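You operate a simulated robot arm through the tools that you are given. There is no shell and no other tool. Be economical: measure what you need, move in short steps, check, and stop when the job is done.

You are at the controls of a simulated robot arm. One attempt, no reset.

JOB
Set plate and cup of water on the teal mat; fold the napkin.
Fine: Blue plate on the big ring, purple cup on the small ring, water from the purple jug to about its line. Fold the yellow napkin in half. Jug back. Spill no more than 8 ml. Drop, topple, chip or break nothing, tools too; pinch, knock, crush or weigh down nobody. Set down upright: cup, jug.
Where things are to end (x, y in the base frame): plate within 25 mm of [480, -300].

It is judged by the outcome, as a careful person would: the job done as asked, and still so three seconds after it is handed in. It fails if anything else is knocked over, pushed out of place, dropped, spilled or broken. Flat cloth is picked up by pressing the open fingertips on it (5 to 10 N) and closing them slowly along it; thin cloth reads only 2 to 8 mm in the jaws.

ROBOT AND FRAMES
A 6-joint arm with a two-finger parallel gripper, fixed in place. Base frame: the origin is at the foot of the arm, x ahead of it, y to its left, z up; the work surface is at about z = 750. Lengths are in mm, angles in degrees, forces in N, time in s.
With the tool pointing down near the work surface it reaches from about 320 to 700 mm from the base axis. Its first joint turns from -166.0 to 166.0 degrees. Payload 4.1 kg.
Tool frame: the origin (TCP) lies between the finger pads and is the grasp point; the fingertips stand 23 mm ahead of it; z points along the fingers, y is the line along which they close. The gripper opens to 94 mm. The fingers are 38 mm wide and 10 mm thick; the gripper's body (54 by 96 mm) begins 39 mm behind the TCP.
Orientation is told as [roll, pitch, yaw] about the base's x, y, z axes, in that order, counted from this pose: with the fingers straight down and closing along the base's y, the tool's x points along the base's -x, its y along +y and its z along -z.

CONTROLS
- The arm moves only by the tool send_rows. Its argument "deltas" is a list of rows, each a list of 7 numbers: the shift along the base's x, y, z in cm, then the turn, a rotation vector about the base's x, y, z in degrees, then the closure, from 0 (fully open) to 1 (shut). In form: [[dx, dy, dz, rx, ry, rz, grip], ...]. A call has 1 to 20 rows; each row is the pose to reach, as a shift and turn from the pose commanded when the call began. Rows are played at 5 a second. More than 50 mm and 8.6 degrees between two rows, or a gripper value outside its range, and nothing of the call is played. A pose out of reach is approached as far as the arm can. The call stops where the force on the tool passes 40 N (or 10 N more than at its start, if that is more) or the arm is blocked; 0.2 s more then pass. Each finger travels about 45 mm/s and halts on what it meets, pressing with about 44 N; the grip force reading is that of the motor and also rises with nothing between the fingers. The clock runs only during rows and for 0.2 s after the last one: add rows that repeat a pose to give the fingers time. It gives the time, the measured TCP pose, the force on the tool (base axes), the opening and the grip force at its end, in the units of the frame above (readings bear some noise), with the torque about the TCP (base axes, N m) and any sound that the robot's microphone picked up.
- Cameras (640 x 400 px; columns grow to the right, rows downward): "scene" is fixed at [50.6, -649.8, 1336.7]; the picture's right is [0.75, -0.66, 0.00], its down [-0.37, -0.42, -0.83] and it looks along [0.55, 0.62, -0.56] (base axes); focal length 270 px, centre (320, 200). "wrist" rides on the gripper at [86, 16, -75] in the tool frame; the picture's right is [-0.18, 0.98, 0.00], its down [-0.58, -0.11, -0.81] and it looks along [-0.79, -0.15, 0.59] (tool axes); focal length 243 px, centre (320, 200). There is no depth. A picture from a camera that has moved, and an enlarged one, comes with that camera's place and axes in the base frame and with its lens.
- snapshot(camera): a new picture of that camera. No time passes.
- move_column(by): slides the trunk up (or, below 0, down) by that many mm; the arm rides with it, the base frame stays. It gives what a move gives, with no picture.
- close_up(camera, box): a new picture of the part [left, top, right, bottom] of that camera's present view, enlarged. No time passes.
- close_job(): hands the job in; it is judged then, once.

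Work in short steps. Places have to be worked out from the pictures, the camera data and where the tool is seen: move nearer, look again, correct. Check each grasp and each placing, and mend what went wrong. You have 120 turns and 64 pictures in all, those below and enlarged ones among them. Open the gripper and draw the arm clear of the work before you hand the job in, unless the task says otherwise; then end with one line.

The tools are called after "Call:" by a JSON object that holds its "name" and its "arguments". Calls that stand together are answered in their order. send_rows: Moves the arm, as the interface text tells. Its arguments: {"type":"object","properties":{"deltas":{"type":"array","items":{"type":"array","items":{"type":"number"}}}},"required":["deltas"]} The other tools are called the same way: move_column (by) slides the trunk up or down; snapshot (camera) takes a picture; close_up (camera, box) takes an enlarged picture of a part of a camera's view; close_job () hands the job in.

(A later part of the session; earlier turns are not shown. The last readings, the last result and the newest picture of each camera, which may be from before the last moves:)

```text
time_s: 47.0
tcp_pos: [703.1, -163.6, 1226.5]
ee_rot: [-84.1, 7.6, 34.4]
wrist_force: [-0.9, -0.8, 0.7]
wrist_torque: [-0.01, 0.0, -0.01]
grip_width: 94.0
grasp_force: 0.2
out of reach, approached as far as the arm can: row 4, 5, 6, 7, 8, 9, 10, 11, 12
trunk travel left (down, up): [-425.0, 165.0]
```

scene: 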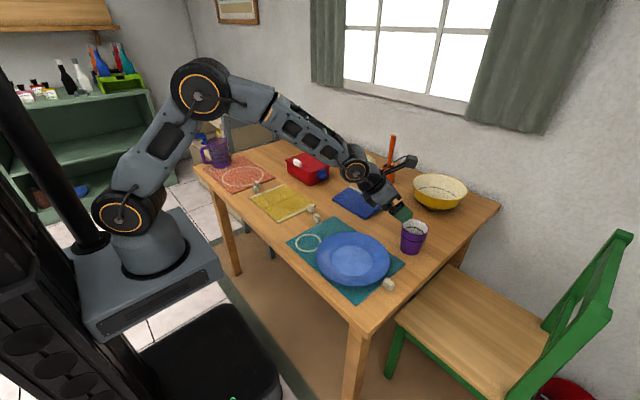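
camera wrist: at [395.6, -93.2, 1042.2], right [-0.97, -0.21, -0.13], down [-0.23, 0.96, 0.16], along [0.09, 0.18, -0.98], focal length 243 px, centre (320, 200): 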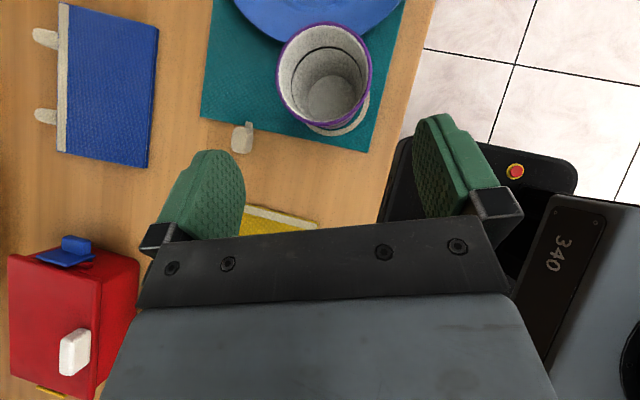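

The roll pushed the wrist to a limit and the arm drifted up and away (into free space). I'll look at the arm before unwinding.

Call:
{"name": "snapshot", "arguments": {"camera": "scene"}}

```text
27 pictures are left
```

scene: 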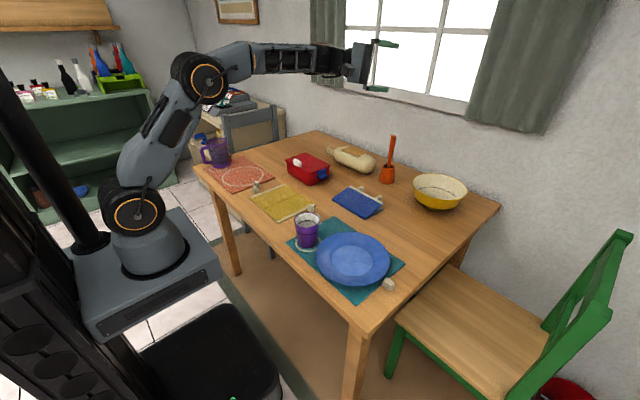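

The arm is clear of everything. I'll bring the tool back to pointing down over the table centre, then unwind the wrist the other way.

Call:
{"name": "send_rows", "arguments": {"deltas": [[-1.85, 0.95, -1.33, 6.36, 4.22, 0, 0], [-3.7, 1.9, -2.66, 12.7, 8.44, 0, 0], [-5.55, 2.85, -4, 19.1, 12.66, 0, 0], [-7.4, 3.8, -5.3, 25.4, 16.9, 0, 0], [-9.25, 4.75, -6.6, 31.8, 21.1, 0, 0], [-11.1, 5.7, -8, 38.2, 25.3, 0, 0], [-13, 6.65, -9.3, 44.5, 29.5, 0, 0], [-14.8, 7.6, -10.6, 50.9, 33.8, 0, 0], [-16.6, 8.5, -12, 57.2, 38, 0, 0], [-18.5, 9.45, -13.3, 63.6, 42.2, 0, 0], [-20.3, 10.4, -14.6, 70, 46.4, 0, 0], [-20.3, 10.4, -14.6, 70, 46.4, 0, 0]]}}

Call:
{"name": "send_rows", "arguments": {"deltas": [[0, 0, 0, 0, 0, 8.5, 0], [0, 0, 0, 0, 0, 17, 0], [0, 0, 0, 0, 0, 25.5, 0], [0, 0, 0, 0, 0, 34, 0], [0, 0, 0, 0, 0, 42.5, 0], [0, 0, 0, 0, 0, 51, 0], [0, 0, 0, 0, 0, 59.5, 0], [0, 0, 0, 0, 0, 68, 0], [0, 0, 0, 0, 0, 76.5, 0], [0, 0, 0, 0, 0, 85, 0], [0, 0, 0, 0, 0, 93.5, 0], [0, 0, 0, 0, 0, 102, 0], [0, 0, 0, 0, 0, 110.5, 0], [0, 0, 0, 0, 0, 119, 0], [0, 0, 0, 0, 0, 127.5, 0], [0, 0, 0, 0, 0, 136, 0], [0, 0, 0, 0, 0, 144.5, 0], [0, 0, 0, 0, 0, 153, 0], [0, 0, 0, 0, 0, 161.5, 0], [0, 0, 0, 0, 0, 170, 0]]}}

```text
time_s: 49.6
tcp_pos: [495.5, -54.3, 1053.0]
ee_rot: [-12.5, 9.0, 40.3]
wrist_force: [0.0, 0.7, 0.9]
wrist_torque: [0.0, 0.0, -0.05]
grip_width: 94.1
grasp_force: 0.1
out of reach, approached as far as the arm can: row 9, 10, 11, 12
trunk travel left (down, up): [-425.0, 165.0]
```

```text
time_s: 53.8
tcp_pos: [472.3, -11.4, 961.4]
ee_rot: [14.2, 1.9, -149.7]
wrist_force: [0.0, 0.7, 0.2]
wrist_torque: [-0.02, -0.01, 0.02]
grip_width: 94.1
grasp_force: 0.0
out of reach, approached as far as the arm can: row 3, 4, 5, 6, 7, 8, 9, 10, 11, 12, 13, 14, 15, 16, 17, 18, 19, 20
trunk travel left (down, up): [-425.0, 165.0]
```

The yaw followed but the pose is strained, so the wrist may be in a flipped configuration. Checking the scene.

Call:
{"name": "close_up", "arguments": {"camera": "scene", "box": [60, 0, 412, 220]}}

```text
1.82 times, centred on (236, 110) of scene
camera zoom: at [50.6, -649.8, 1336.7], right [0.75, -0.66, 0.0], down [-0.37, -0.42, -0.83], along [0.55, 0.62, -0.56], focal length 491 px, centre (473, 364)
```

zoom: 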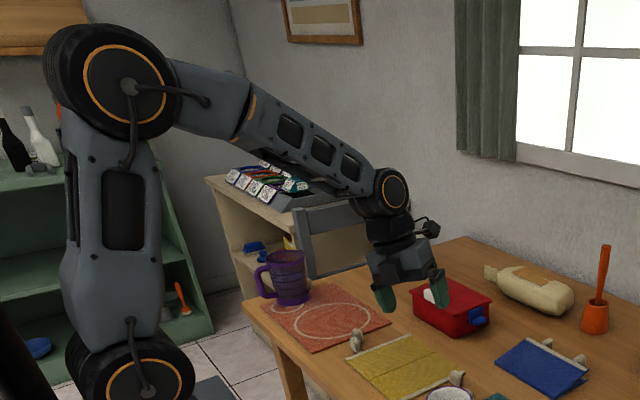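

I'll level the tool (pointing straight down) at a comfortable spot and see whether it is reachable in this configuration.

Call:
{"name": "send_rows", "arguments": {"deltas": [[0, 1, 2, 6.1, 3.6, 0, 0], [0, 2, 4, 12.3, 7.2, 0, 0], [0, 2, 4, 12.3, 7.2, 0, 0]]}}

```text
time_s: 54.6
tcp_pos: [466.8, -1.3, 960.0]
ee_rot: [13.9, 1.2, -150.1]
wrist_force: [0.1, -0.2, 0.6]
wrist_torque: [-0.02, 0.03, 0.0]
grip_width: 94.1
grasp_force: 0.0
out of reach, approached as far as the arm can: row 1, 2, 3
trunk travel left (down, up): [-425.0, 165.0]
```

Kinematically this looks like a spherical wrist whose forearm roll (J4) has ended up flipped at its limit. I'll undo it in free space. First I swing the tool in the arm's plane from down, through the forearm line, to pointing up.

Call:
{"name": "send_rows", "arguments": {"deltas": [[2.4, 0, 0.2, 0, -8, 0, 0], [4.8, 0, 0.7, 0, -16, 0, 0], [7.1, 0, 1.5, 0, -24, 0, 0], [9.3, 0, 2.7, 0, -32, 0, 0], [11.2, 0, 4.1, 0, -40, 0, 0], [13, 0, 5.8, 0, -48, 0, 0], [14.5, 0, 7.7, 0, -56, 0, 0], [15.7, 0, 9.8, 0, -64, 0, 0], [16.6, 0, 12.1, 0, -72, 0, 0], [17.2, 0, 14.5, 0, -80, 0, 0], [17.5, 0, 16.9, 0, -88, 0, 0], [17.4, 0, 19.3, 0, -96, 0, 0], [17, 0, 21.7, 0, -104, 0, 0], [16.2, 0, 24.1, 0, -112, 0, 0], [16.2, 0, 24.1, 0, -112, 0, 0]]}}

```text
time_s: 57.8
tcp_pos: [625.0, -0.4, 1200.5]
ee_rot: [144.2, 52.6, -55.3]
wrist_force: [0.0, 0.0, 0.5]
wrist_torque: [-0.01, -0.01, -0.03]
grip_width: 93.9
grasp_force: 0.1
trunk travel left (down, up): [-425.0, 165.0]
```

No limits were hit. The tool now points up-forward with the forearm roll nearly neutral. I'll swing it into the arm's own vertical plane.

Call:
{"name": "send_rows", "arguments": {"deltas": [[0.1, 1.5, 0, 0, 0, 5.7, 0], [0.3, 3, 0, 0, 0, 11.4, 0], [0.4, 4.5, 0, 0, 0, 17, 0], [0.4, 4.5, 0, 0, 0, 17, 0]]}}

Call:
{"name": "close_up", "arguments": {"camera": "scene", "box": [60, 0, 412, 220]}}

```text
time_s: 58.8
tcp_pos: [629.1, 44.9, 1198.3]
ee_rot: [144.1, 52.7, -38.4]
wrist_force: [0.4, 0.7, 0.1]
wrist_torque: [-0.04, -0.03, 0.01]
grip_width: 94.0
grasp_force: 0.0
trunk travel left (down, up): [-425.0, 165.0]
```

```text
1.82 times, centred on (236, 110) of scene
camera zoom: at [50.6, -649.8, 1336.7], right [0.75, -0.66, 0.0], down [-0.37, -0.42, -0.83], along [0.55, 0.62, -0.56], focal length 491 px, centre (473, 364)
```

zoom: 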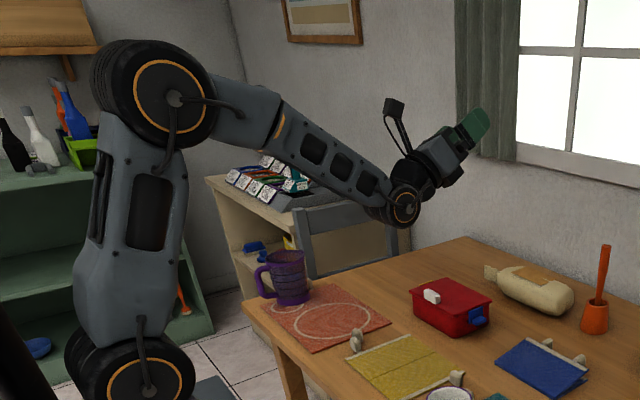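

The arm is in a clean pose with the tool bent up. Now I swing it down in-plane through the forearm line, which returns it to the natural configuration.

Call:
{"name": "send_rows", "arguments": {"deltas": [[1.05, 0.07, -2.2, -0.56, 7.98, 0, 0], [1.8, 0.13, -4.5, -1.12, 15.97, 0, 0], [2.2, 0.15, -6.9, -1.68, 23.95, 0, 0], [2.25, 0.16, -9.4, -2.24, 31.9, 0, 0], [2.0, 0.14, -11.8, -2.8, 39.9, 0, 0], [1.4, 0.1, -14.2, -3.36, 47.9, 0, 0], [0.4, 0.03, -16.4, -3.9, 55.9, 0, 0], [-0.8, -0.06, -18.5, -4.5, 63.9, 0, 0], [-2.3, -0.16, -20.4, -5, 71.9, 0, 0], [-4.1, -0.29, -22.1, -5.6, 79.8, 0, 0], [-6.1, -0.43, -23.5, -6.2, 87.8, 0, 0], [-8.25, -0.58, -24.7, -6.7, 95.8, 0, 0], [-10.6, -0.74, -25.5, -7.3, 103.8, 0, 0], [-12.9, -0.9, -26, -7.8, 111.8, 0, 0], [-15.2, -1.06, -26.1, -8.3, 119, 0, 0], [-15.2, -1.06, -26.1, -8.3, 119, 0, 0]]}}

```text
time_s: 62.2
tcp_pos: [475.7, 34.5, 940.0]
ee_rot: [0.0, 0.0, -151.9]
wrist_force: [-0.1, 1.4, 0.8]
wrist_torque: [0.02, -0.02, -0.02]
grip_width: 94.0
grasp_force: 0.0
trunk travel left (down, up): [-425.0, 165.0]
```

Exact tool-down pose recovered with no limits. Now I'll unwind the yaw by +152° while raising a little.

Call:
{"name": "send_rows", "arguments": {"deltas": [[0, 0, 0.5, 0, 0, 8.4, 0], [0, 0, 1, 0, 0, 16.8, 0], [0, 0, 1.5, 0, 0, 25.2, 0], [0, 0, 2, 0, 0, 33.6, 0], [0, 0, 2.5, 0, 0, 42, 0], [0, 0, 3, 0, 0, 50.4, 0], [0, 0, 3.5, 0, 0, 58.8, 0], [0, 0, 4, 0, 0, 67.2, 0], [0, 0, 4.5, 0, 0, 75.6, 0], [0, 0, 5, 0, 0, 84, 0], [0, 0, 5.5, 0, 0, 92.4, 0], [0, 0, 6, 0, 0, 100.8, 0], [0, 0, 6, 0, 0, 109.2, 0], [0, 0, 6, 0, 0, 117.6, 0], [0, 0, 6, 0, 0, 126, 0], [0, 0, 6, 0, 0, 134.4, 0], [0, 0, 6, 0, 0, 142.8, 0], [0, 0, 6, 0, 0, 152, 0]]}}

```text
refused: row 18 steps farther than a row can; nothing moved
```

One step exceeded 8.6°, so I'll fix that row.

Call:
{"name": "send_rows", "arguments": {"deltas": [[0, 0, 0.5, 0, 0, 8.4, 0], [0, 0, 1, 0, 0, 16.8, 0], [0, 0, 1.5, 0, 0, 25.2, 0], [0, 0, 2, 0, 0, 33.6, 0], [0, 0, 2.5, 0, 0, 42, 0], [0, 0, 3, 0, 0, 50.4, 0], [0, 0, 3.5, 0, 0, 58.8, 0], [0, 0, 4, 0, 0, 67.2, 0], [0, 0, 4.5, 0, 0, 75.6, 0], [0, 0, 5, 0, 0, 84, 0], [0, 0, 5.5, 0, 0, 92.4, 0], [0, 0, 6, 0, 0, 100.8, 0], [0, 0, 6, 0, 0, 109.2, 0], [0, 0, 6, 0, 0, 117.6, 0], [0, 0, 6, 0, 0, 126, 0], [0, 0, 6, 0, 0, 134.4, 0], [0, 0, 6, 0, 0, 142.8, 0], [0, 0, 6, 0, 0, 151.2, 0]]}}

```text
time_s: 66.0
tcp_pos: [478.8, 35.4, 998.9]
ee_rot: [0.1, 0.1, -0.5]
wrist_force: [0.6, -0.2, 0.2]
wrist_torque: [0.0, 0.02, 0.0]
grip_width: 94.2
grasp_force: 0.1
trunk travel left (down, up): [-425.0, 165.0]
```

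Wrist unwound to yaw 0. I'll rehearse the pour empty-handed in this natural configuration. First yaw to −90° near the pour spot.

Call:
{"name": "send_rows", "arguments": {"deltas": [[0.5, -1.5, 0, 0, 0, -8.3, 0], [1, -3, 0, 0, 0, -16.6, 0], [1.5, -4.5, 0, 0, 0, -24.9, 0], [2, -6, 0, 0, 0, -33.2, 0], [2.5, -7.5, 0, 0, 0, -41.5, 0], [3, -9, 0, 0, 0, -49.8, 0], [3.5, -10.5, 0, 0, 0, -58.1, 0], [4, -12, 0, 0, 0, -66.4, 0], [4.5, -13.5, 0, 0, 0, -74.7, 0], [5, -15, 0, 0, 0, -83, 0], [5.5, -16.5, 0, 0, 0, -89.5, 0], [5.5, -18.8, 0, 0, 0, -89.5, 0]]}}

Call:
{"name": "send_rows", "arguments": {"deltas": [[0, 0, 0, -8, 0, 0, 0], [0, 0, 0, -16, 0, 0, 0], [0, 0, 0, -24, 0, 0, 0], [0, 0, 0, -32, 0, 0, 0], [0, 0, 0, -40, 0, 0, 0], [0, 0, 0, -45, 0, 0, 0], [0, 0, 0, -45, 0, 0, 0]]}}

Call:
{"name": "send_rows", "arguments": {"deltas": [[0, 0, 0, 0, -8, 0, 0], [0, 0, 0, 0, -16, 0, 0], [0, 0, 0, 0, -24, 0, 0], [0, 0, 0, 0, -32, 0, 0], [0, 0, 0, 0, -40, 0, 0], [0, 0, 0, 0, -48, 0, 0], [0, 0, 0, 0, -56, 0, 0], [0, 0, 0, 0, -64, 0, 0], [0, 0, 0, 0, -72, 0, 0], [0, 0, 0, 0, -80, 0, 0], [0, 0, 0, 0, -80, 0, 0]]}}

```text
time_s: 68.6
tcp_pos: [534.2, -152.7, 998.3]
ee_rot: [0.1, 0.1, -90.4]
wrist_force: [-0.2, 0.1, 0.8]
wrist_torque: [-0.01, -0.02, 0.01]
grip_width: 93.9
grasp_force: 0.0
trunk travel left (down, up): [-425.0, 165.0]
```

```text
time_s: 70.2
tcp_pos: [532.5, -153.8, 998.7]
ee_rot: [0.4, -45.1, -90.2]
wrist_force: [-0.6, -0.1, -0.2]
wrist_torque: [0.01, 0.0, -0.02]
grip_width: 94.3
grasp_force: 0.0
trunk travel left (down, up): [-425.0, 165.0]
```

```text
time_s: 72.6
tcp_pos: [591.6, -193.5, 1220.8]
ee_rot: [76.3, -9.5, -133.2]
wrist_force: [-0.3, -0.5, 0.0]
wrist_torque: [0.0, -0.03, 0.01]
grip_width: 94.1
grasp_force: 0.0
out of reach, approached as far as the arm can: row 6, 7, 8, 9, 10, 11
trunk travel left (down, up): [-425.0, 165.0]
```

The roll is limited by J6 (about ±166°), so the pour should be done with the tool near the arm's own plane, with the trunk lowered to allow close-in reach. I'll undo the roll first.

Call:
{"name": "send_rows", "arguments": {"deltas": [[-1, 1, -2, 0, 8, 0, 0], [-2, 2, -4, 0, 16, 0, 0], [-3, 3, -6, 0, 24, 0, 0], [-4, 4, -8, 0, 32, 0, 0], [-5, 5, -10, 0, 40, 0, 0], [-6, 6, -12, 0, 48, 0, 0], [-7, 7, -14, 0, 56, 0, 0], [-8, 8, -16, 0, 64, 0, 0], [-9, 9, -17, 0, 72, 0, 0], [-9, 9, -17, 0, 72, 0, 0]]}}

Call:
{"name": "send_rows", "arguments": {"deltas": [[0, 0, 0, 8, 0, 0, 0], [0, 0, 0, 16, 0, 0, 0], [0, 0, 0, 24, 0, 0, 0], [0, 0, 0, 32, 0, 0, 0], [0, 0, 0, 40, 0, 0, 0], [0, 0, 0, 45, 0, 0, 0], [0, 0, 0, 45, 0, 0, 0]]}}

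```text
time_s: 74.8
tcp_pos: [496.7, -96.3, 1049.7]
ee_rot: [1.8, -43.9, -94.0]
wrist_force: [0.9, 0.3, -0.1]
wrist_torque: [0.02, 0.01, 0.02]
grip_width: 94.0
grasp_force: 0.1
trunk travel left (down, up): [-425.0, 165.0]
```

```text
time_s: 76.4
tcp_pos: [495.6, -94.3, 1050.2]
ee_rot: [-0.9, 1.1, -92.9]
wrist_force: [-0.9, -0.3, -0.8]
wrist_torque: [0.01, 0.02, -0.01]
grip_width: 94.1
grasp_force: 0.0
trunk travel left (down, up): [-425.0, 165.0]
```

Recovered. I'll yaw back to 0 over the napkin, then lower the trunk by 180 mm.

Call:
{"name": "send_rows", "arguments": {"deltas": [[-0.4, 1.4, 0.3, 0, 0, 8.4, 0], [-0.8, 2.8, 0.6, 0, 0, 16.8, 0], [-1.2, 4.2, 0.9, 0, 0, 25.2, 0], [-1.6, 5.6, 1.2, 0, 0, 33.6, 0], [-2, 7, 1.5, 0, 0, 42, 0], [-2.4, 8.4, 1.8, 0, 0, 50.4, 0], [-2.8, 9.8, 2.1, 0, 0, 58.8, 0], [-3.2, 11.2, 2.4, 0, 0, 67.2, 0], [-3.6, 12.6, 2.7, 0, 0, 75.6, 0], [-4, 14, 3, 0, 0, 84, 0], [-4.5, 15.5, 3, 0, 0, 92.4, 0], [-4.5, 15.5, 3, 0, 0, 92.4, 0]]}}

Call:
{"name": "move_column", "arguments": {"by": -180}}

```text
time_s: 79.0
tcp_pos: [449.2, 60.5, 1081.3]
ee_rot: [-0.9, 1.0, -0.4]
wrist_force: [0.6, 0.7, 0.8]
wrist_torque: [0.01, -0.04, 0.0]
grip_width: 94.1
grasp_force: 0.1
trunk travel left (down, up): [-425.0, 165.0]
```

```text
time_s: 81.0
tcp_pos: [449.8, 61.0, 900.7]
ee_rot: [-1.0, 1.0, -0.5]
wrist_force: [0.1, -0.9, 0.5]
wrist_torque: [0.02, 0.0, 0.06]
grip_width: 94.0
grasp_force: 0.0
trunk travel left (down, up): [-245.0, 345.0]
```

Rehearsing the pour pose with the trunk low: tilt 45° outward, then roll 72° about x.

Call:
{"name": "send_rows", "arguments": {"deltas": [[0, -1.5, 1, 0, -8, 0, 0], [-0.3, -3, 2, 0, -16, 0, 0], [-0.6, -4.5, 3, 0, -24, 0, 0], [-0.9, -6, 4, 0, -32, 0, 0], [-1.2, -7.5, 5, 0, -40, 0, 0], [-1.5, -9, 6, 0, -46, 0, 0], [-1.5, -9, 6, 0, -46, 0, 0]]}}

Call:
{"name": "send_rows", "arguments": {"deltas": [[0, 0, 0, 8, 0, 0, 0], [0, 0, 0, 16, 0, 0, 0], [0, 0, 0, 24, 0, 0, 0], [0, 0, 0, 32, 0, 0, 0], [0, 0, 0, 40, 0, 0, 0], [0, 0, 0, 48, 0, 0, 0], [0, 0, 0, 56, 0, 0, 0], [0, 0, 0, 64, 0, 0, 0], [0, 0, 0, 72, 0, 0, 0], [0, 0, 0, 80, 0, 0, 0], [0, 0, 0, 80, 0, 0, 0]]}}

```text
time_s: 82.6
tcp_pos: [435.1, -29.5, 963.0]
ee_rot: [-0.5, -45.0, -0.9]
wrist_force: [0.8, 0.7, -0.5]
wrist_torque: [-0.01, -0.05, -0.01]
grip_width: 93.8
grasp_force: 0.0
trunk travel left (down, up): [-245.0, 345.0]
```

```text
time_s: 85.0
tcp_pos: [435.0, -29.2, 961.6]
ee_rot: [82.0, -6.5, -44.6]
wrist_force: [0.9, -0.5, -0.3]
wrist_torque: [0.0, -0.01, 0.03]
grip_width: 93.9
grasp_force: 0.0
trunk travel left (down, up): [-245.0, 345.0]
```

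The roll to 80° now works without limits. I'll unroll and swing around toward the jug.

Call:
{"name": "send_rows", "arguments": {"deltas": [[0, 0, 0, -8, 0, 0, 0], [0, 0, 0, -16, 0, 0, 0], [0, 0, 0, -24, 0, 0, 0], [0, 0, 0, -32, 0, 0, 0], [0, 0, 0, -40, 0, 0, 0], [0, 0, 0, -48, 0, 0, 0], [0, 0, 0, -56, 0, 0, 0], [0, 0, 0, -64, 0, 0, 0], [0, 0, 0, -72, 0, 0, 0], [0, 0, 0, -80, 0, 0, 0], [0, 0, 0, -80, 0, 0, 0]]}}

Call:
{"name": "send_rows", "arguments": {"deltas": [[1.1, 3.0, 0, 0, 0, 3.5, 0], [2.0, 6.1, 0, 0, 0, 7, 0], [2.65, 9.35, 0, 0, 0, 10.5, 0], [3.1, 12.7, 0, 0, 0, 14, 0], [3.3, 16.1, 0, 0, 0, 17.5, 0], [3.2, 19.6, 0, 0, 0, 21, 0], [2.9, 23.1, 0, 0, 0, 24.5, 0.1], [2.3, 26.7, 0, 0, 0, 28, 0.2], [1.4, 30.3, 0, 0, 0, 31.5, 0.3], [0.2, 33.9, 0, 0, 0, 35, 0.4], [-1.2, 37.4, 0, 0, 0, 38.5, 0.4], [-2.9, 40.9, 0, 0, 0, 42, 0.4], [-4.9, 44.3, 0, 0, 0, 45.5, 0.4], [-7.2, 47.6, 0, 0, 0, 49, 0.4], [-9.8, 50.8, 0, 0, 0, 52.5, 0.4], [-9.8, 50.8, 0, 0, 0, 52.5, 0.4]]}}

Call:
{"name": "snapshot", "arguments": {"camera": "wrist"}}

```text
time_s: 87.4
tcp_pos: [434.9, -29.0, 961.2]
ee_rot: [-0.4, -45.0, -0.7]
wrist_force: [-0.3, -0.1, -0.3]
wrist_torque: [-0.01, 0.01, -0.02]
grip_width: 94.2
grasp_force: 0.0
trunk travel left (down, up): [-245.0, 345.0]
```

```text
time_s: 90.8
tcp_pos: [332.8, 480.2, 961.2]
ee_rot: [-0.4, -45.1, 51.9]
wrist_force: [-0.7, 1.1, 0.4]
wrist_torque: [0.03, 0.01, -0.01]
grip_width: 56.5
grasp_force: 0.1
trunk travel left (down, up): [-245.0, 345.0]
```

```text
24 pictures are left
camera wrist: at [249.5, 401.1, 953.9], right [-0.69, 0.71, 0.13], down [-0.02, -0.19, 0.98], along [0.72, 0.67, 0.14], focal length 243 px, centre (320, 200)
```

wrist: 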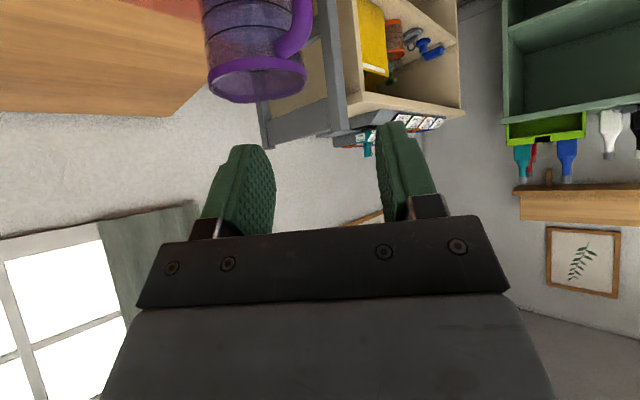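

The jug is in view ahead. I'll lower the trunk another 120 mm and flatten the tool to 20° below horizontal.

Call:
{"name": "move_column", "arguments": {"by": -120}}

Call:
{"name": "send_rows", "arguments": {"deltas": [[0, 0, 0, 6.6, -5.1, 0, 0.4], [0, 0, 0, 13.1, -10.3, 0, 0.4], [0, 0, 0, 19.7, -15.4, 0, 0.4], [0, 0, 0, 19.7, -15.4, 0, 0.4]]}}

Call:
{"name": "snapshot", "arguments": {"camera": "wrist"}}

```text
time_s: 92.3
tcp_pos: [333.6, 479.1, 843.6]
ee_rot: [-0.3, -45.0, 51.8]
wrist_force: [-0.4, 0.3, 0.7]
wrist_torque: [0.02, 0.0, -0.01]
grip_width: 56.4
grasp_force: 0.0
trunk travel left (down, up): [-125.0, 465.0]
```

```text
time_s: 93.3
tcp_pos: [332.9, 479.7, 843.4]
ee_rot: [-0.1, -70.0, 51.6]
wrist_force: [0.2, 0.4, 0.5]
wrist_torque: [0.01, 0.0, 0.03]
grip_width: 56.4
grasp_force: 0.0
trunk travel left (down, up): [-125.0, 465.0]
```

```text
23 pictures are left
camera wrist: at [258.3, 411.5, 786.4], right [-0.73, 0.66, 0.17], down [-0.26, -0.5, 0.82], along [0.63, 0.56, 0.54], focal length 243 px, centre (320, 200)
```

wrist: 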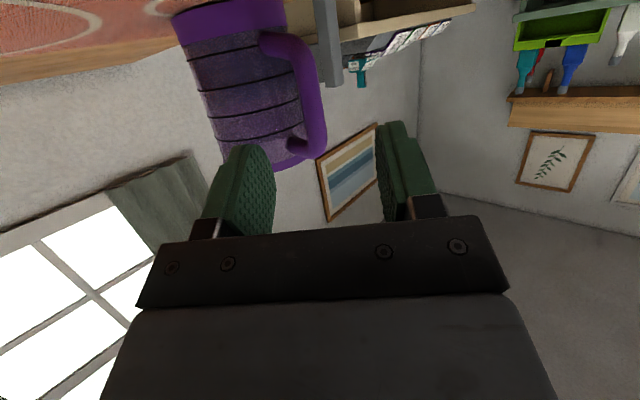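

From both cameras the handle bar triangulates to about (405,555,820), and its window spans z≈794–841. I'll align the tool to azimuth 47° and 10° down, with a 30 mm opening, then look again.

Call:
{"name": "send_rows", "arguments": {"deltas": [[0, 0, -0.7, 0, 0, -4.6, 0.5], [0.16, 0.27, -1.4, 0, 0, -4.6, 0.6], [0.16, 0.27, -2.1, 0, 0, -4.6, 0.68], [0.16, 0.27, -2.1, 0, 0, -4.6, 0.68]]}}

Call:
{"name": "send_rows", "arguments": {"deltas": [[0, 0, 0, 3.65, -3.4, 0, 0.68], [0, 0, 0, 7.3, -6.8, 0, 0.68], [0, 0, 0, 7.3, -6.8, 0, 0.68]]}}

Call:
{"name": "snapshot", "arguments": {"camera": "wrist"}}

```text
time_s: 94.3
tcp_pos: [335.7, 484.3, 820.9]
ee_rot: [-0.1, -70.0, 46.9]
wrist_force: [0.9, 0.5, 0.7]
wrist_torque: [-0.01, 0.03, 0.0]
grip_width: 30.1
grasp_force: 0.1
trunk travel left (down, up): [-125.0, 465.0]
```

```text
time_s: 95.1
tcp_pos: [334.8, 484.3, 822.8]
ee_rot: [0.0, -80.0, 46.7]
wrist_force: [-0.3, 0.2, -1.3]
wrist_torque: [0.01, 0.02, 0.01]
grip_width: 30.2
grasp_force: 0.0
trunk travel left (down, up): [-125.0, 465.0]
```

```text
22 pictures are left
camera wrist: at [262.9, 429.9, 749.7], right [-0.7, 0.7, 0.18], down [-0.39, -0.58, 0.71], along [0.6, 0.42, 0.68], focal length 243 px, centre (320, 200)
```

wrist: 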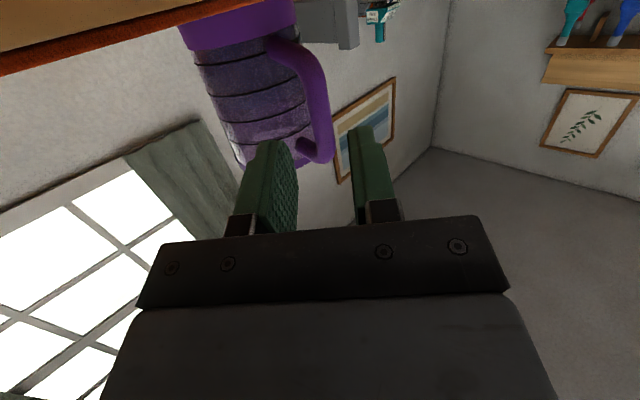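

The bar is consistent at about (405.5,553.5,820). I'll advance 60 mm, leaving the tips about 15 mm short, and check alignment.

Call:
{"name": "send_rows", "arguments": {"deltas": [[2, 2.05, -0.1, 0, 0, 0, 0.68], [4.1, 4.2, -0.2, 0, 0, 0, 0.68], [4.1, 4.2, -0.2, 0, 0, 0, 0.68]]}}

Call:
{"name": "close_up", "arguments": {"camera": "wrist", "box": [180, 0, 460, 200]}}

Call:
{"name": "close_up", "arguments": {"camera": "scene", "box": [175, 125, 255, 175]}}

```text
time_s: 95.9
tcp_pos: [373.8, 526.8, 820.3]
ee_rot: [0.0, -79.9, 46.9]
wrist_force: [-0.4, -0.1, -0.5]
wrist_torque: [0.01, 0.01, -0.02]
grip_width: 30.0
grasp_force: 0.0
trunk travel left (down, up): [-125.0, 465.0]
```

```text
2.00 times, centred on (320, 100) of wrist
camera zoom: at [303.0, 472.8, 748.6], right [-0.7, 0.7, 0.18], down [-0.39, -0.58, 0.71], along [0.6, 0.42, 0.68], focal length 485 px, centre (320, 400)
```

zoom: 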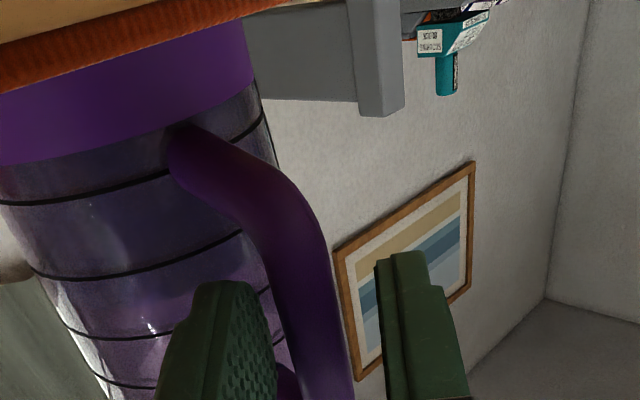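

```text
8.00 times, centred on (215, 150) of scene
camera zoom: at [50.6, -649.8, 1336.7], right [0.75, -0.66, 0.0], down [-0.37, -0.42, -0.83], along [0.55, 0.62, -0.56], focal length 2159 px, centre (1160, 600)
```

zoom: 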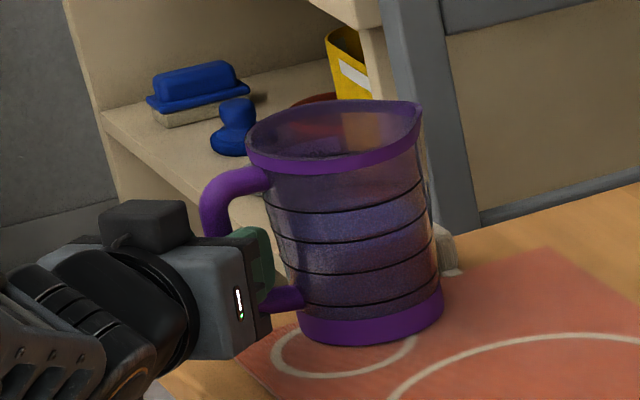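

The bar sits about 7–8 mm toward the jug body from my centreline. I'll shift the tool 5.5 mm that way, advance halfway, and look.

Call:
{"name": "send_rows", "arguments": {"deltas": [[0.4, -0.38, 0, 0, 0, 0, 0.68], [0.9, 0.15, 0, 0, 0, 0, 0.68], [1.35, 0.64, 0, 0, 0, 0, 0.68], [1.35, 0.64, 0, 0, 0, 0, 0.68]]}}

Call:
{"name": "close_up", "arguments": {"camera": "wrist", "box": [180, 0, 460, 200]}}

```text
time_s: 96.9
tcp_pos: [389.6, 532.0, 819.3]
ee_rot: [-0.2, -79.9, 46.8]
wrist_force: [-1.2, 0.2, -0.2]
wrist_torque: [-0.04, 0.01, 0.04]
grip_width: 29.6
grasp_force: 0.2
trunk travel left (down, up): [-125.0, 465.0]
```

```text
2.00 times, centred on (320, 100) of wrist
camera zoom: at [316.6, 478.3, 748.5], right [-0.7, 0.7, 0.18], down [-0.39, -0.58, 0.71], along [0.6, 0.42, 0.68], focal length 485 px, centre (320, 400)
```

zoom: 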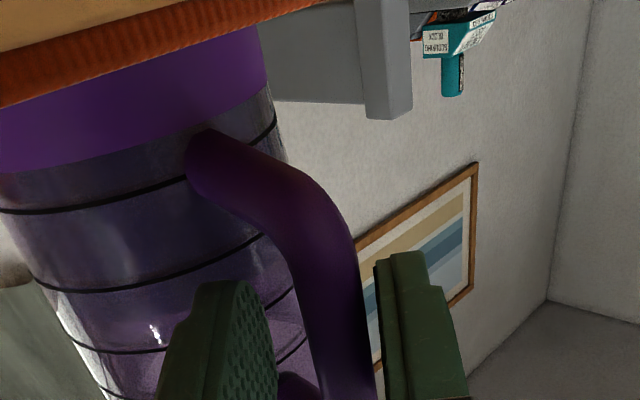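

The bar is now centred between the fingers. I'll advance the last 14 mm while watching the force.

Call:
{"name": "send_rows", "arguments": {"deltas": [[0.35, 0.35, 0, 0, 0, 0, 0.68], [0.7, 0.7, 0, 0, 0, 0, 0.68], [1.0, 1.05, 0, 0, 0, 0, 0.68], [1.0, 1.05, 0, 0, 0, 0, 0.68]]}}

Call:
{"name": "close_up", "arguments": {"camera": "wrist", "box": [180, 0, 460, 200]}}

```text
time_s: 97.9
tcp_pos: [400.4, 542.0, 819.2]
ee_rot: [0.0, -80.0, 46.9]
wrist_force: [-0.8, -0.2, 1.5]
wrist_torque: [0.0, -0.07, -0.02]
grip_width: 30.1
grasp_force: 0.0
trunk travel left (down, up): [-125.0, 465.0]
```

```text
2.00 times, centred on (320, 100) of wrist
camera zoom: at [327.7, 488.4, 747.1], right [-0.7, 0.7, 0.18], down [-0.39, -0.58, 0.71], along [0.6, 0.42, 0.68], focal length 485 px, centre (320, 400)
```

zoom: 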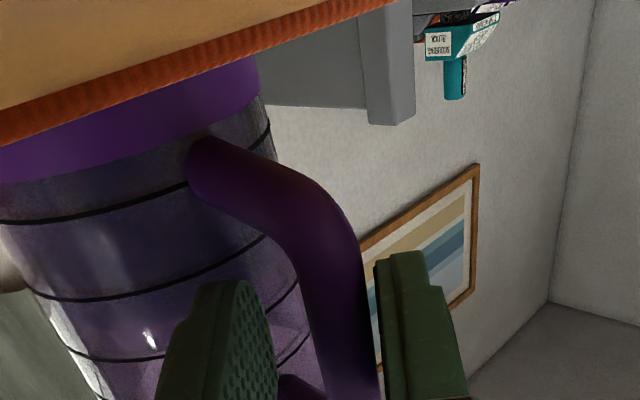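

The fingers straddle the bar in the handle window. Closing slowly.

Call:
{"name": "send_rows", "arguments": {"deltas": [[0, 0, 0, 0, 0, 0, 0.72], [0, 0, 0, 0, 0, 0, 0.76], [0, 0, 0, 0, 0, 0, 0.8], [0, 0, 0, 0, 0, 0, 0.9], [0, 0, 0, 0, 0, 0, 1], [0, 0, 0, 0, 0, 0, 1]]}}

```text
time_s: 99.3
tcp_pos: [399.9, 541.5, 819.9]
ee_rot: [0.1, -80.0, 46.9]
wrist_force: [-1.6, -0.7, -0.2]
wrist_torque: [-0.03, 0.01, 0.02]
grip_width: 16.3
grasp_force: 44.0
trunk travel left (down, up): [-125.0, 465.0]
```

Gripped on a 16 mm bar with negligible side force. I'll lift 25 mm gently and read the weight.

Call:
{"name": "send_rows", "arguments": {"deltas": [[0, 0, 0.3, 0, 0, 0, 1], [0, 0, 0.6, 0, 0, 0, 1], [0, 0, 1, 0, 0, 0, 1], [0, 0, 1.5, 0, 0, 0, 1], [0, 0, 2.5, 0, 0, 0, 1], [0, 0, 2.5, 0, 0, 0, 1], [0, 0, 2.5, 0, 0, 0, 1]]}}

Call:
{"name": "close_up", "arguments": {"camera": "scene", "box": [175, 120, 255, 170]}}

```text
time_s: 100.9
tcp_pos: [398.8, 541.1, 844.4]
ee_rot: [-0.1, -79.9, 46.7]
wrist_force: [-0.3, -0.2, -3.5]
wrist_torque: [-0.01, 0.24, 0.01]
grip_width: 16.6
grasp_force: 44.5
trunk travel left (down, up): [-125.0, 465.0]
```

```text
8.00 times, centred on (215, 145) of scene
camera zoom: at [50.6, -649.8, 1336.7], right [0.75, -0.66, 0.0], down [-0.37, -0.42, -0.83], along [0.55, 0.62, -0.56], focal length 2159 px, centre (1160, 640)
```

zoom: 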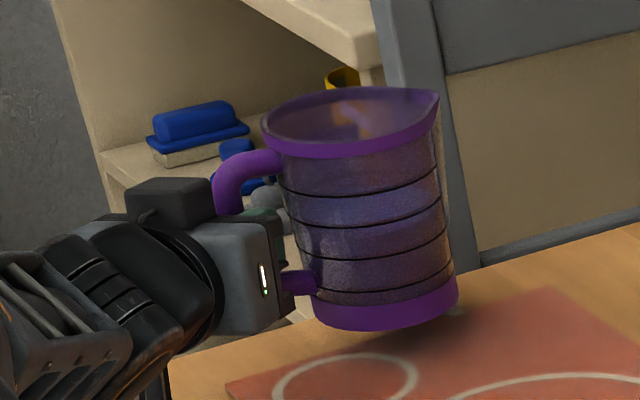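

The jug is lifted: about 357 g total, centre of mass 69 mm along +x, hanging upright. I'll raise it to z≈945, then swing smoothly to the pour position beside the cup.

Call:
{"name": "send_rows", "arguments": {"deltas": [[0, 0, 1.5, 0, 0, 0, 1], [0, 0, 3.5, 0, 0, 0, 1], [0, 0, 5.5, 0, 0, 0, 1], [0, 0, 7.5, 0, 0, 0, 1], [0, 0, 9, 0, 0, 0, 1], [0, 0, 10, 0, 0, 0, 1], [0, 0, 10, 0, 0, 0, 1]]}}

Call:
{"name": "send_rows", "arguments": {"deltas": [[1.91, -2.92, 0, 0, 0, -4.58, 1], [3.64, -5.91, 0, 0, 0, -9.17, 1], [5.17, -8.93, 0, 0, 0, -13.75, 1], [6.51, -12.0, 0, 0, 0, -18.34, 1], [7.67, -15.07, 0, 0, 0, -22.92, 1], [8.63, -18.16, 0, 0, 0, -27.5, 1], [9.41, -21.24, 0, 0, 0, -32.1, 1], [10, -24.32, 0, 0, 0, -36.7, 1], [10.41, -27.37, 0, 0, 0, -41.3, 1], [10.64, -30.38, 0, 0, 0, -45.85, 1], [10.71, -33.35, 0, 0, 0, -50.4, 1], [10.6, -36.26, 0, 0, 0, -55, 1], [10.33, -39.12, 0, 0, 0, -59.6, 1], [9.9, -41.9, 0, 0, 0, -64.2, 1], [9.33, -44.61, 0, 0, 0, -68.8, 1], [8.61, -47.22, 0, 0, 0, -73.4, 1], [7.76, -49.74, 0, 0, 0, -77.9, 1], [6.78, -52.15, 0, 0, 0, -82.5, 1], [5.68, -54.47, 0, 0, 0, -87.1, 1], [4.45, -56.66, 0, 0, 0, -91.7, 1]]}}

Call:
{"name": "close_up", "arguments": {"camera": "scene", "box": [230, 120, 390, 270]}}

```text
time_s: 102.5
tcp_pos: [399.4, 541.6, 944.6]
ee_rot: [0.0, -79.9, 46.8]
wrist_force: [0.0, -0.5, -2.9]
wrist_torque: [-0.03, 0.25, 0.01]
grip_width: 16.3
grasp_force: 44.4
trunk travel left (down, up): [-125.0, 465.0]
```

```text
time_s: 106.7
tcp_pos: [444.1, -26.0, 944.2]
ee_rot: [0.0, -79.9, -45.0]
wrist_force: [0.7, 0.9, -2.7]
wrist_torque: [0.21, 0.04, -0.03]
grip_width: 16.1
grasp_force: 43.9
trunk travel left (down, up): [-125.0, 465.0]
```

```text
2.67 times, centred on (310, 195) of scene
camera zoom: at [50.6, -649.8, 1336.7], right [0.75, -0.66, 0.0], down [-0.37, -0.42, -0.83], along [0.55, 0.62, -0.56], focal length 720 px, centre (347, 213)
```

zoom: 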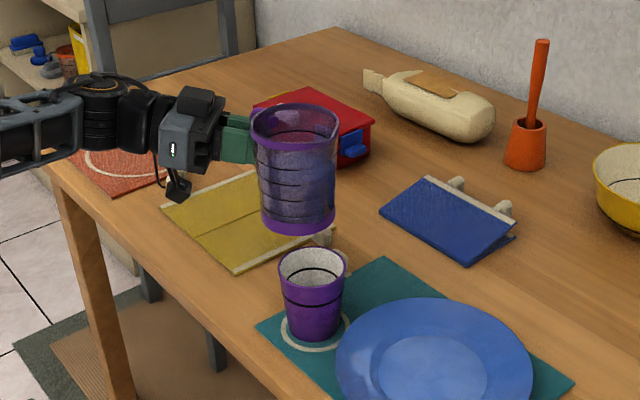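

Arrived without trouble. I'll zoom on the jug to confirm the spout's direction before tilting.

Call:
{"name": "close_up", "arguments": {"camera": "scene", "box": [285, 150, 333, 186]}}

Call:
{"name": "snapshot", "arguments": {"camera": "wrist"}}

```text
11.11 times, centred on (309, 168) of scene
camera zoom: at [50.6, -649.8, 1336.7], right [0.75, -0.66, 0.0], down [-0.37, -0.42, -0.83], along [0.55, 0.62, -0.56], focal length 2998 px, centre (442, 556)
```

zoom: 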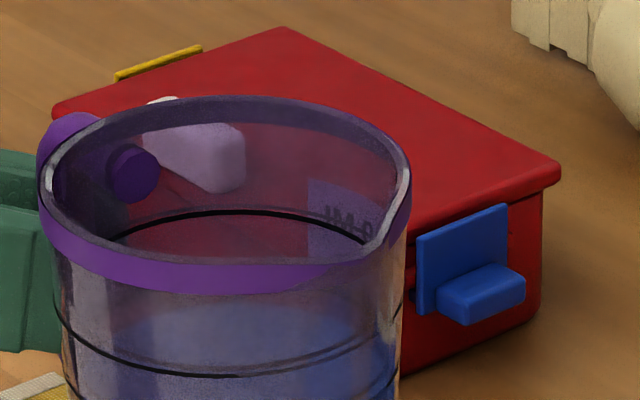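

```text
14 pictures are left
camera wrist: at [394.7, 47.2, 872.3], right [0.72, 0.67, 0.18], down [-0.57, 0.41, 0.71], along [0.41, -0.61, 0.68], focal length 243 px, centre (320, 200)
```

wrist: 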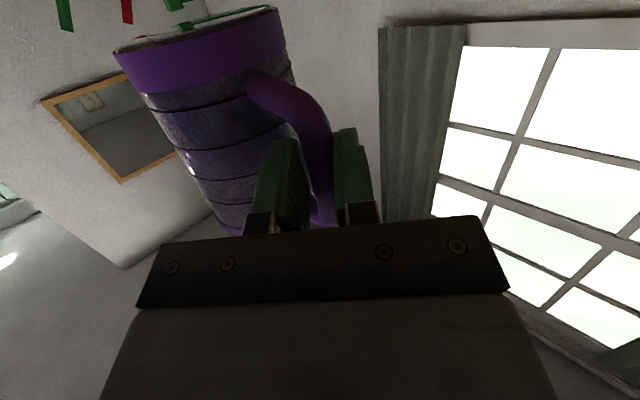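

The spout lies at about azimuth −88°, so tilting about +x pours along −y toward the cup. I'll tilt to 45° with the lip held over the cup, then check.

Call:
{"name": "send_rows", "arguments": {"deltas": [[-0.4, 0.5, 0, 6, 0, 0, 1], [-0.8, 1, 0, 12, 0, 0, 1], [-1.1, 1.3, 0.2, 18, 0, 0, 1], [-1.4, 1.6, 0.4, 24, 0, 0, 1], [-1.6, 1.8, 0.5, 30, 0, 0, 1], [-1.6, 1.5, 0.6, 36, 0, 0, 1], [-1.6, 1.2, 0.6, 41, 0, 0, 1], [-1.6, 0.9, 0.6, 45, 0, 0, 1], [-1.6, 0.9, 0.6, 45, 0, 0, 1]]}}

Call:
{"name": "close_up", "arguments": {"camera": "scene", "box": [260, 150, 372, 255]}}

```text
time_s: 108.7
tcp_pos: [428.6, -15.7, 951.7]
ee_rot: [39.1, -37.5, -81.0]
wrist_force: [-0.9, 0.6, -4.6]
wrist_torque: [0.13, 0.01, 0.02]
grip_width: 16.3
grasp_force: 44.1
trunk travel left (down, up): [-125.0, 465.0]
```

```text
3.81 times, centred on (316, 202) of scene
camera zoom: at [50.6, -649.8, 1336.7], right [0.75, -0.66, 0.0], down [-0.37, -0.42, -0.83], along [0.55, 0.62, -0.56], focal length 1028 px, centre (335, 190)
```

zoom: 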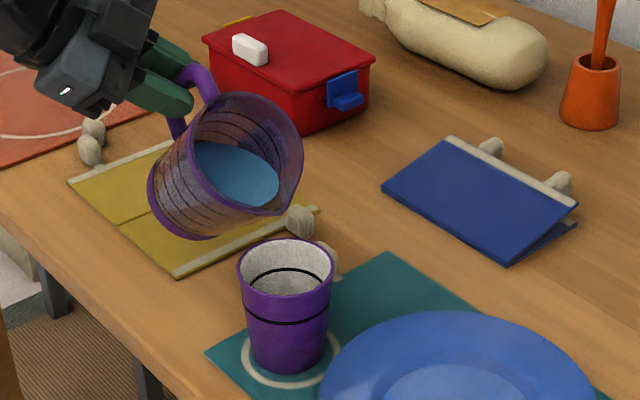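

The lip is right over the cup centre and the water is close to the lip. I'll tilt slowly to 55°, hold, and look.

Call:
{"name": "send_rows", "arguments": {"deltas": [[0, 0.1, 0, 2, 0, 0, 1], [0, 0.1, 0, 4, 0, 0, 1], [0, 0.05, 0, 5, 0, 0, 1], [0, -0.1, 0, 6, 0, 0, 1], [0, -0.2, 0, 7, 0, 0, 1], [0, -0.3, 0.05, 8, 0, 0, 1], [0, -0.4, 0.1, 9, 0, 0, 1], [0, -0.5, 0.1, 10, 0, 0, 1], [0, -0.5, 0.1, 10, 0, 0, 1], [0, -0.5, 0.1, 10, 0, 0, 1], [0, -0.5, 0.1, 10, 0, 0, 1], [0, -0.5, 0.1, 10, 0, 0, 1], [0, -0.5, 0.1, 10, 0, 0, 1], [0, -0.5, 0.1, 10, 0, 0, 1]]}}

Call:
{"name": "close_up", "arguments": {"camera": "scene", "box": [276, 170, 356, 250]}}

```text
time_s: 111.7
tcp_pos: [428.5, -20.9, 950.3]
ee_rot: [41.0, -27.5, -82.0]
wrist_force: [-0.1, -0.2, -3.0]
wrist_torque: [0.11, 0.03, -0.02]
grip_width: 16.1
grasp_force: 43.9
trunk travel left (down, up): [-125.0, 465.0]
```

```text
5.00 times, centred on (316, 210) of scene
camera zoom: at [50.6, -649.8, 1336.7], right [0.75, -0.66, 0.0], down [-0.37, -0.42, -0.83], along [0.55, 0.62, -0.56], focal length 1349 px, centre (340, 150)
```

zoom: 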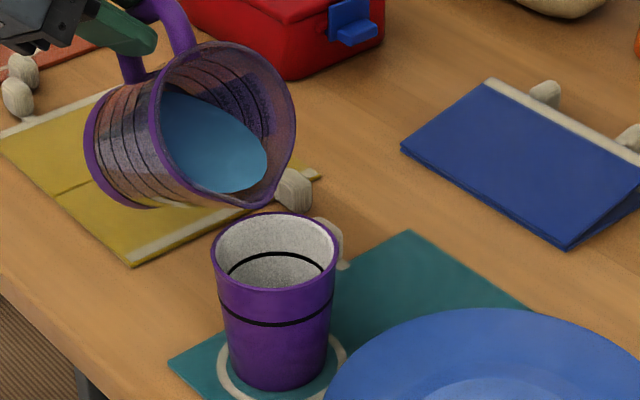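

No flow yet; the lip is still over the cup. Continuing slowly to 60° and holding.

Call:
{"name": "send_rows", "arguments": {"deltas": [[0, -0.15, 0.05, 1, 0, 0, 1], [0, -0.3, 0.1, 2, 0, 0, 1], [0, -0.45, 0.15, 3, 0, 0, 1], [0, -0.6, 0.2, 4, 0, 0, 1], [0, -0.75, 0.25, 5, 0, 0, 1], [0, -0.75, 0.25, 5, 0, 0, 1], [0, -0.75, 0.25, 5, 0, 0, 1], [0, -0.75, 0.25, 5, 0, 0, 1], [0, -0.75, 0.25, 5, 0, 0, 1], [0, -0.75, 0.25, 5, 0, 0, 1]]}}

```text
time_s: 113.9
tcp_pos: [426.3, -27.6, 954.6]
ee_rot: [41.7, -22.7, -82.3]
wrist_force: [-0.3, -0.7, -3.0]
wrist_torque: [0.09, 0.01, 0.02]
grip_width: 16.1
grasp_force: 44.4
trunk travel left (down, up): [-125.0, 465.0]
```

No sound of pouring yet. Another 3°, hold, then look.

Call:
{"name": "send_rows", "arguments": {"deltas": [[0, -0.15, 0.05, 1, 0, 0, 1], [0, -0.3, 0.1, 2, 0, 0, 1], [0, -0.45, 0.2, 3, 0, 0, 1], [0, -0.45, 0.2, 3, 0, 0, 1], [0, -0.45, 0.2, 3, 0, 0, 1], [0, -0.45, 0.2, 3, 0, 0, 1], [0, -0.45, 0.2, 3, 0, 0, 1]]}}

Call:
{"name": "close_up", "arguments": {"camera": "scene", "box": [276, 170, 356, 250]}}

```text
time_s: 115.5
tcp_pos: [427.3, -33.0, 956.1]
ee_rot: [42.1, -19.7, -82.5]
wrist_force: [0.4, -0.5, -3.0]
wrist_torque: [0.06, -0.03, 0.0]
grip_width: 16.2
grasp_force: 44.2
trunk travel left (down, up): [-125.0, 465.0]
```

```text
5.00 times, centred on (316, 210) of scene
camera zoom: at [50.6, -649.8, 1336.7], right [0.75, -0.66, 0.0], down [-0.37, -0.42, -0.83], along [0.55, 0.62, -0.56], focal length 1349 px, centre (340, 150)
```

zoom: 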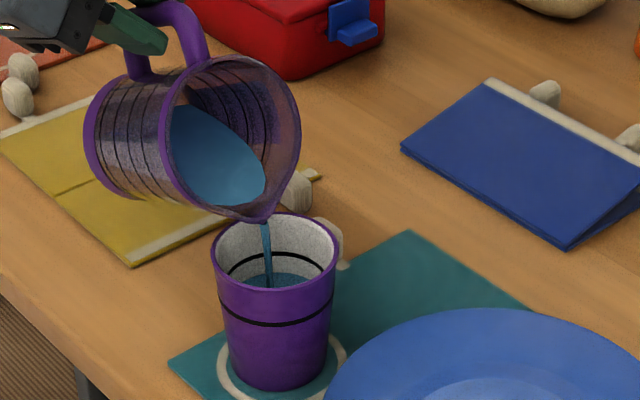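

Water is streaming cleanly into the cup, with the level about 12 mm below the line. I'll hold very briefly and check again.

Call:
{"name": "send_rows", "arguments": {"deltas": [[0, 0, 0, 0, 0, 0, 1]]}}

Call:
{"name": "close_up", "arguments": {"camera": "scene", "box": [292, 195, 348, 255]}}

```text
time_s: 115.9
tcp_pos: [429.1, -33.2, 955.4]
ee_rot: [42.0, -19.7, -82.5]
wrist_force: [0.2, 0.5, -2.6]
wrist_torque: [0.07, 0.03, 0.0]
grip_width: 16.5
grasp_force: 44.2
trunk travel left (down, up): [-125.0, 465.0]
```

```text
6.67 times, centred on (320, 225) of scene
camera zoom: at [50.6, -649.8, 1336.7], right [0.75, -0.66, 0.0], down [-0.37, -0.42, -0.83], along [0.55, 0.62, -0.56], focal length 1799 px, centre (320, 33)
```

zoom: 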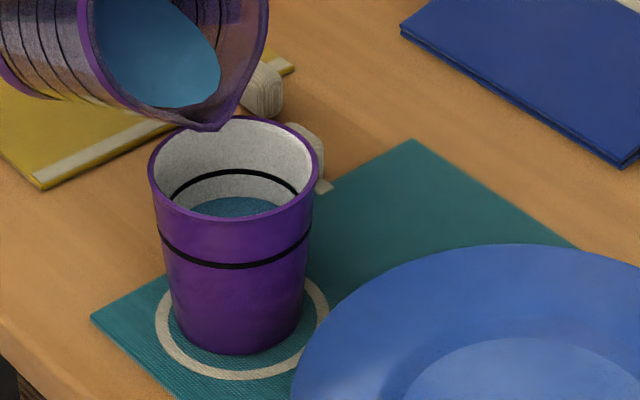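

Flow stopped at equilibrium, with the level about 10 mm below the line. I'll add 1° and hold.

Call:
{"name": "send_rows", "arguments": {"deltas": [[0, -0.08, 0.02, 0.5, 0, 0, 1], [0, -0.16, 0.04, 1, 0, 0, 1], [0, -0.16, 0.04, 1, 0, 0, 1], [0, -0.16, 0.04, 1, 0, 0, 1], [0, -0.16, 0.04, 1, 0, 0, 1]]}}

Call:
{"name": "close_up", "arguments": {"camera": "scene", "box": [292, 205, 332, 245]}}

```text
time_s: 117.1
tcp_pos: [427.5, -35.7, 957.0]
ee_rot: [42.3, -18.8, -82.4]
wrist_force: [-0.3, 0.6, -2.8]
wrist_torque: [0.05, -0.02, 0.02]
grip_width: 16.1
grasp_force: 43.6
trunk travel left (down, up): [-125.0, 465.0]
```

```text
10.00 times, centred on (312, 225) of scene
camera zoom: at [50.6, -649.8, 1336.7], right [0.75, -0.66, 0.0], down [-0.37, -0.42, -0.83], along [0.55, 0.62, -0.56], focal length 2699 px, centre (400, -50)
```

zoom: 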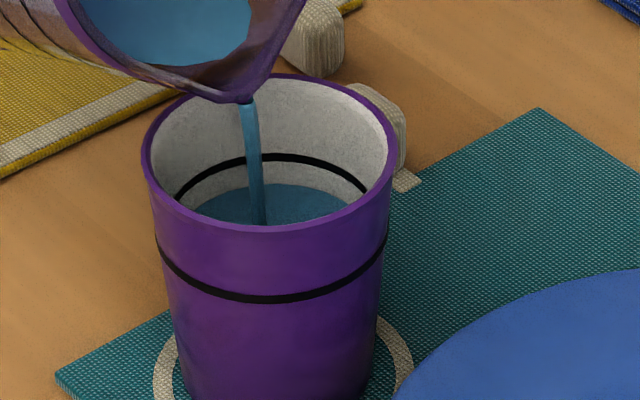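

Still flowing gently at roughly 10 ml/s, with the level about 8 mm below the line. I'll hold for another ~1.2 s.

Call:
{"name": "send_rows", "arguments": {"deltas": [[0, 0, 0, 0, 0, 0, 1], [0, 0, 0, 0, 0, 0, 1], [0, 0, 0, 0, 0, 0, 1], [0, 0, 0, 0, 0, 0, 1], [0, 0, 0, 0, 0, 0, 1]]}}

Call:
{"name": "close_up", "arguments": {"camera": "scene", "box": [292, 205, 332, 245]}}

```text
time_s: 118.3
tcp_pos: [427.3, -32.9, 956.4]
ee_rot: [42.3, -18.8, -82.5]
wrist_force: [-0.1, -0.5, -2.1]
wrist_torque: [0.09, 0.02, 0.0]
grip_width: 16.1
grasp_force: 43.9
trunk travel left (down, up): [-125.0, 465.0]
```

```text
10.00 times, centred on (312, 225) of scene
camera zoom: at [50.6, -649.8, 1336.7], right [0.75, -0.66, 0.0], down [-0.37, -0.42, -0.83], along [0.55, 0.62, -0.56], focal length 2699 px, centre (400, -50)
```

zoom: 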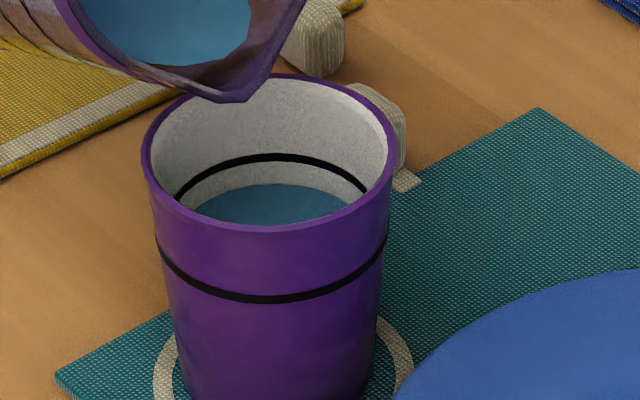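

It stopped at about 8 ml per degree; about 27 ml remain to the line. I'll tilt 3° more and hold until it settles.

Call:
{"name": "send_rows", "arguments": {"deltas": [[0, -0.16, 0.04, 1, 0, 0, 1], [0, -0.24, 0.08, 1.5, 0, 0, 1], [0, -0.32, 0.1, 2, 0, 0, 1], [0, -0.4, 0.13, 2.5, 0, 0, 1], [0, -0.48, 0.16, 3, 0, 0, 1], [0, -0.48, 0.16, 3, 0, 0, 1], [0, -0.48, 0.16, 3, 0, 0, 1], [0, -0.48, 0.16, 3, 0, 0, 1], [0, -0.48, 0.16, 3, 0, 0, 1], [0, -0.48, 0.16, 3, 0, 0, 1], [0, -0.48, 0.16, 3, 0, 0, 1], [0, -0.48, 0.16, 3, 0, 0, 1], [0, -0.48, 0.16, 3, 0, 0, 1], [0, -0.48, 0.16, 3, 0, 0, 1], [0, -0.48, 0.16, 3, 0, 0, 1]]}}

Call:
{"name": "close_up", "arguments": {"camera": "scene", "box": [292, 205, 332, 245]}}

```text
time_s: 121.5
tcp_pos: [427.8, -39.8, 959.2]
ee_rot: [42.7, -15.8, -82.6]
wrist_force: [-0.4, -0.2, -1.8]
wrist_torque: [0.03, 0.01, -0.02]
grip_width: 16.1
grasp_force: 44.3
trunk travel left (down, up): [-125.0, 465.0]
```

```text
10.00 times, centred on (312, 225) of scene
camera zoom: at [50.6, -649.8, 1336.7], right [0.75, -0.66, 0.0], down [-0.37, -0.42, -0.83], along [0.55, 0.62, -0.56], focal length 2699 px, centre (400, -50)
```

zoom: 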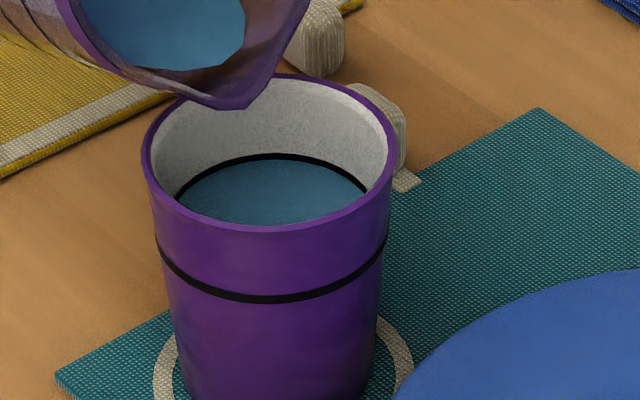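

The water is at the line. I'll tilt the jug back upright, keeping the lip over the cup while it rises.

Call:
{"name": "send_rows", "arguments": {"deltas": [[0, 0.8, 0, -5.6, 0, 0, 1], [0, 1.5, 0, -11.2, 0, 0, 1], [0, 2.1, 0, -16.8, 0, 0, 1], [0, 2.6, 0, -22.4, 0, 0, 1], [0, 3, 0.1, -28, 0, 0, 1], [0, 3.3, 0.2, -33.6, 0, 0, 1], [0, 3.5, 0.2, -39.2, 0, 0, 1], [0, 3.8, 0.2, -44.8, 0, 0, 1], [0, 4, 0.2, -50.4, 0, 0, 1], [0, 4.2, 0.2, -56, 0, 0, 1], [0, 4.4, 0.2, -61.6, 0, 0, 1], [0, 4.6, 0.2, -67.1, 0, 0, 1], [0, 4.6, 0.2, -67.1, 0, 0, 1], [0, 4.6, 0.2, -67.1, 0, 0, 1]]}}

```text
time_s: 124.5
tcp_pos: [427.3, 6.2, 960.0]
ee_rot: [-0.6, -80.0, -44.3]
wrist_force: [-0.1, 0.8, -2.0]
wrist_torque: [0.15, 0.01, 0.02]
grip_width: 16.1
grasp_force: 44.3
trunk travel left (down, up): [-125.0, 465.0]
```

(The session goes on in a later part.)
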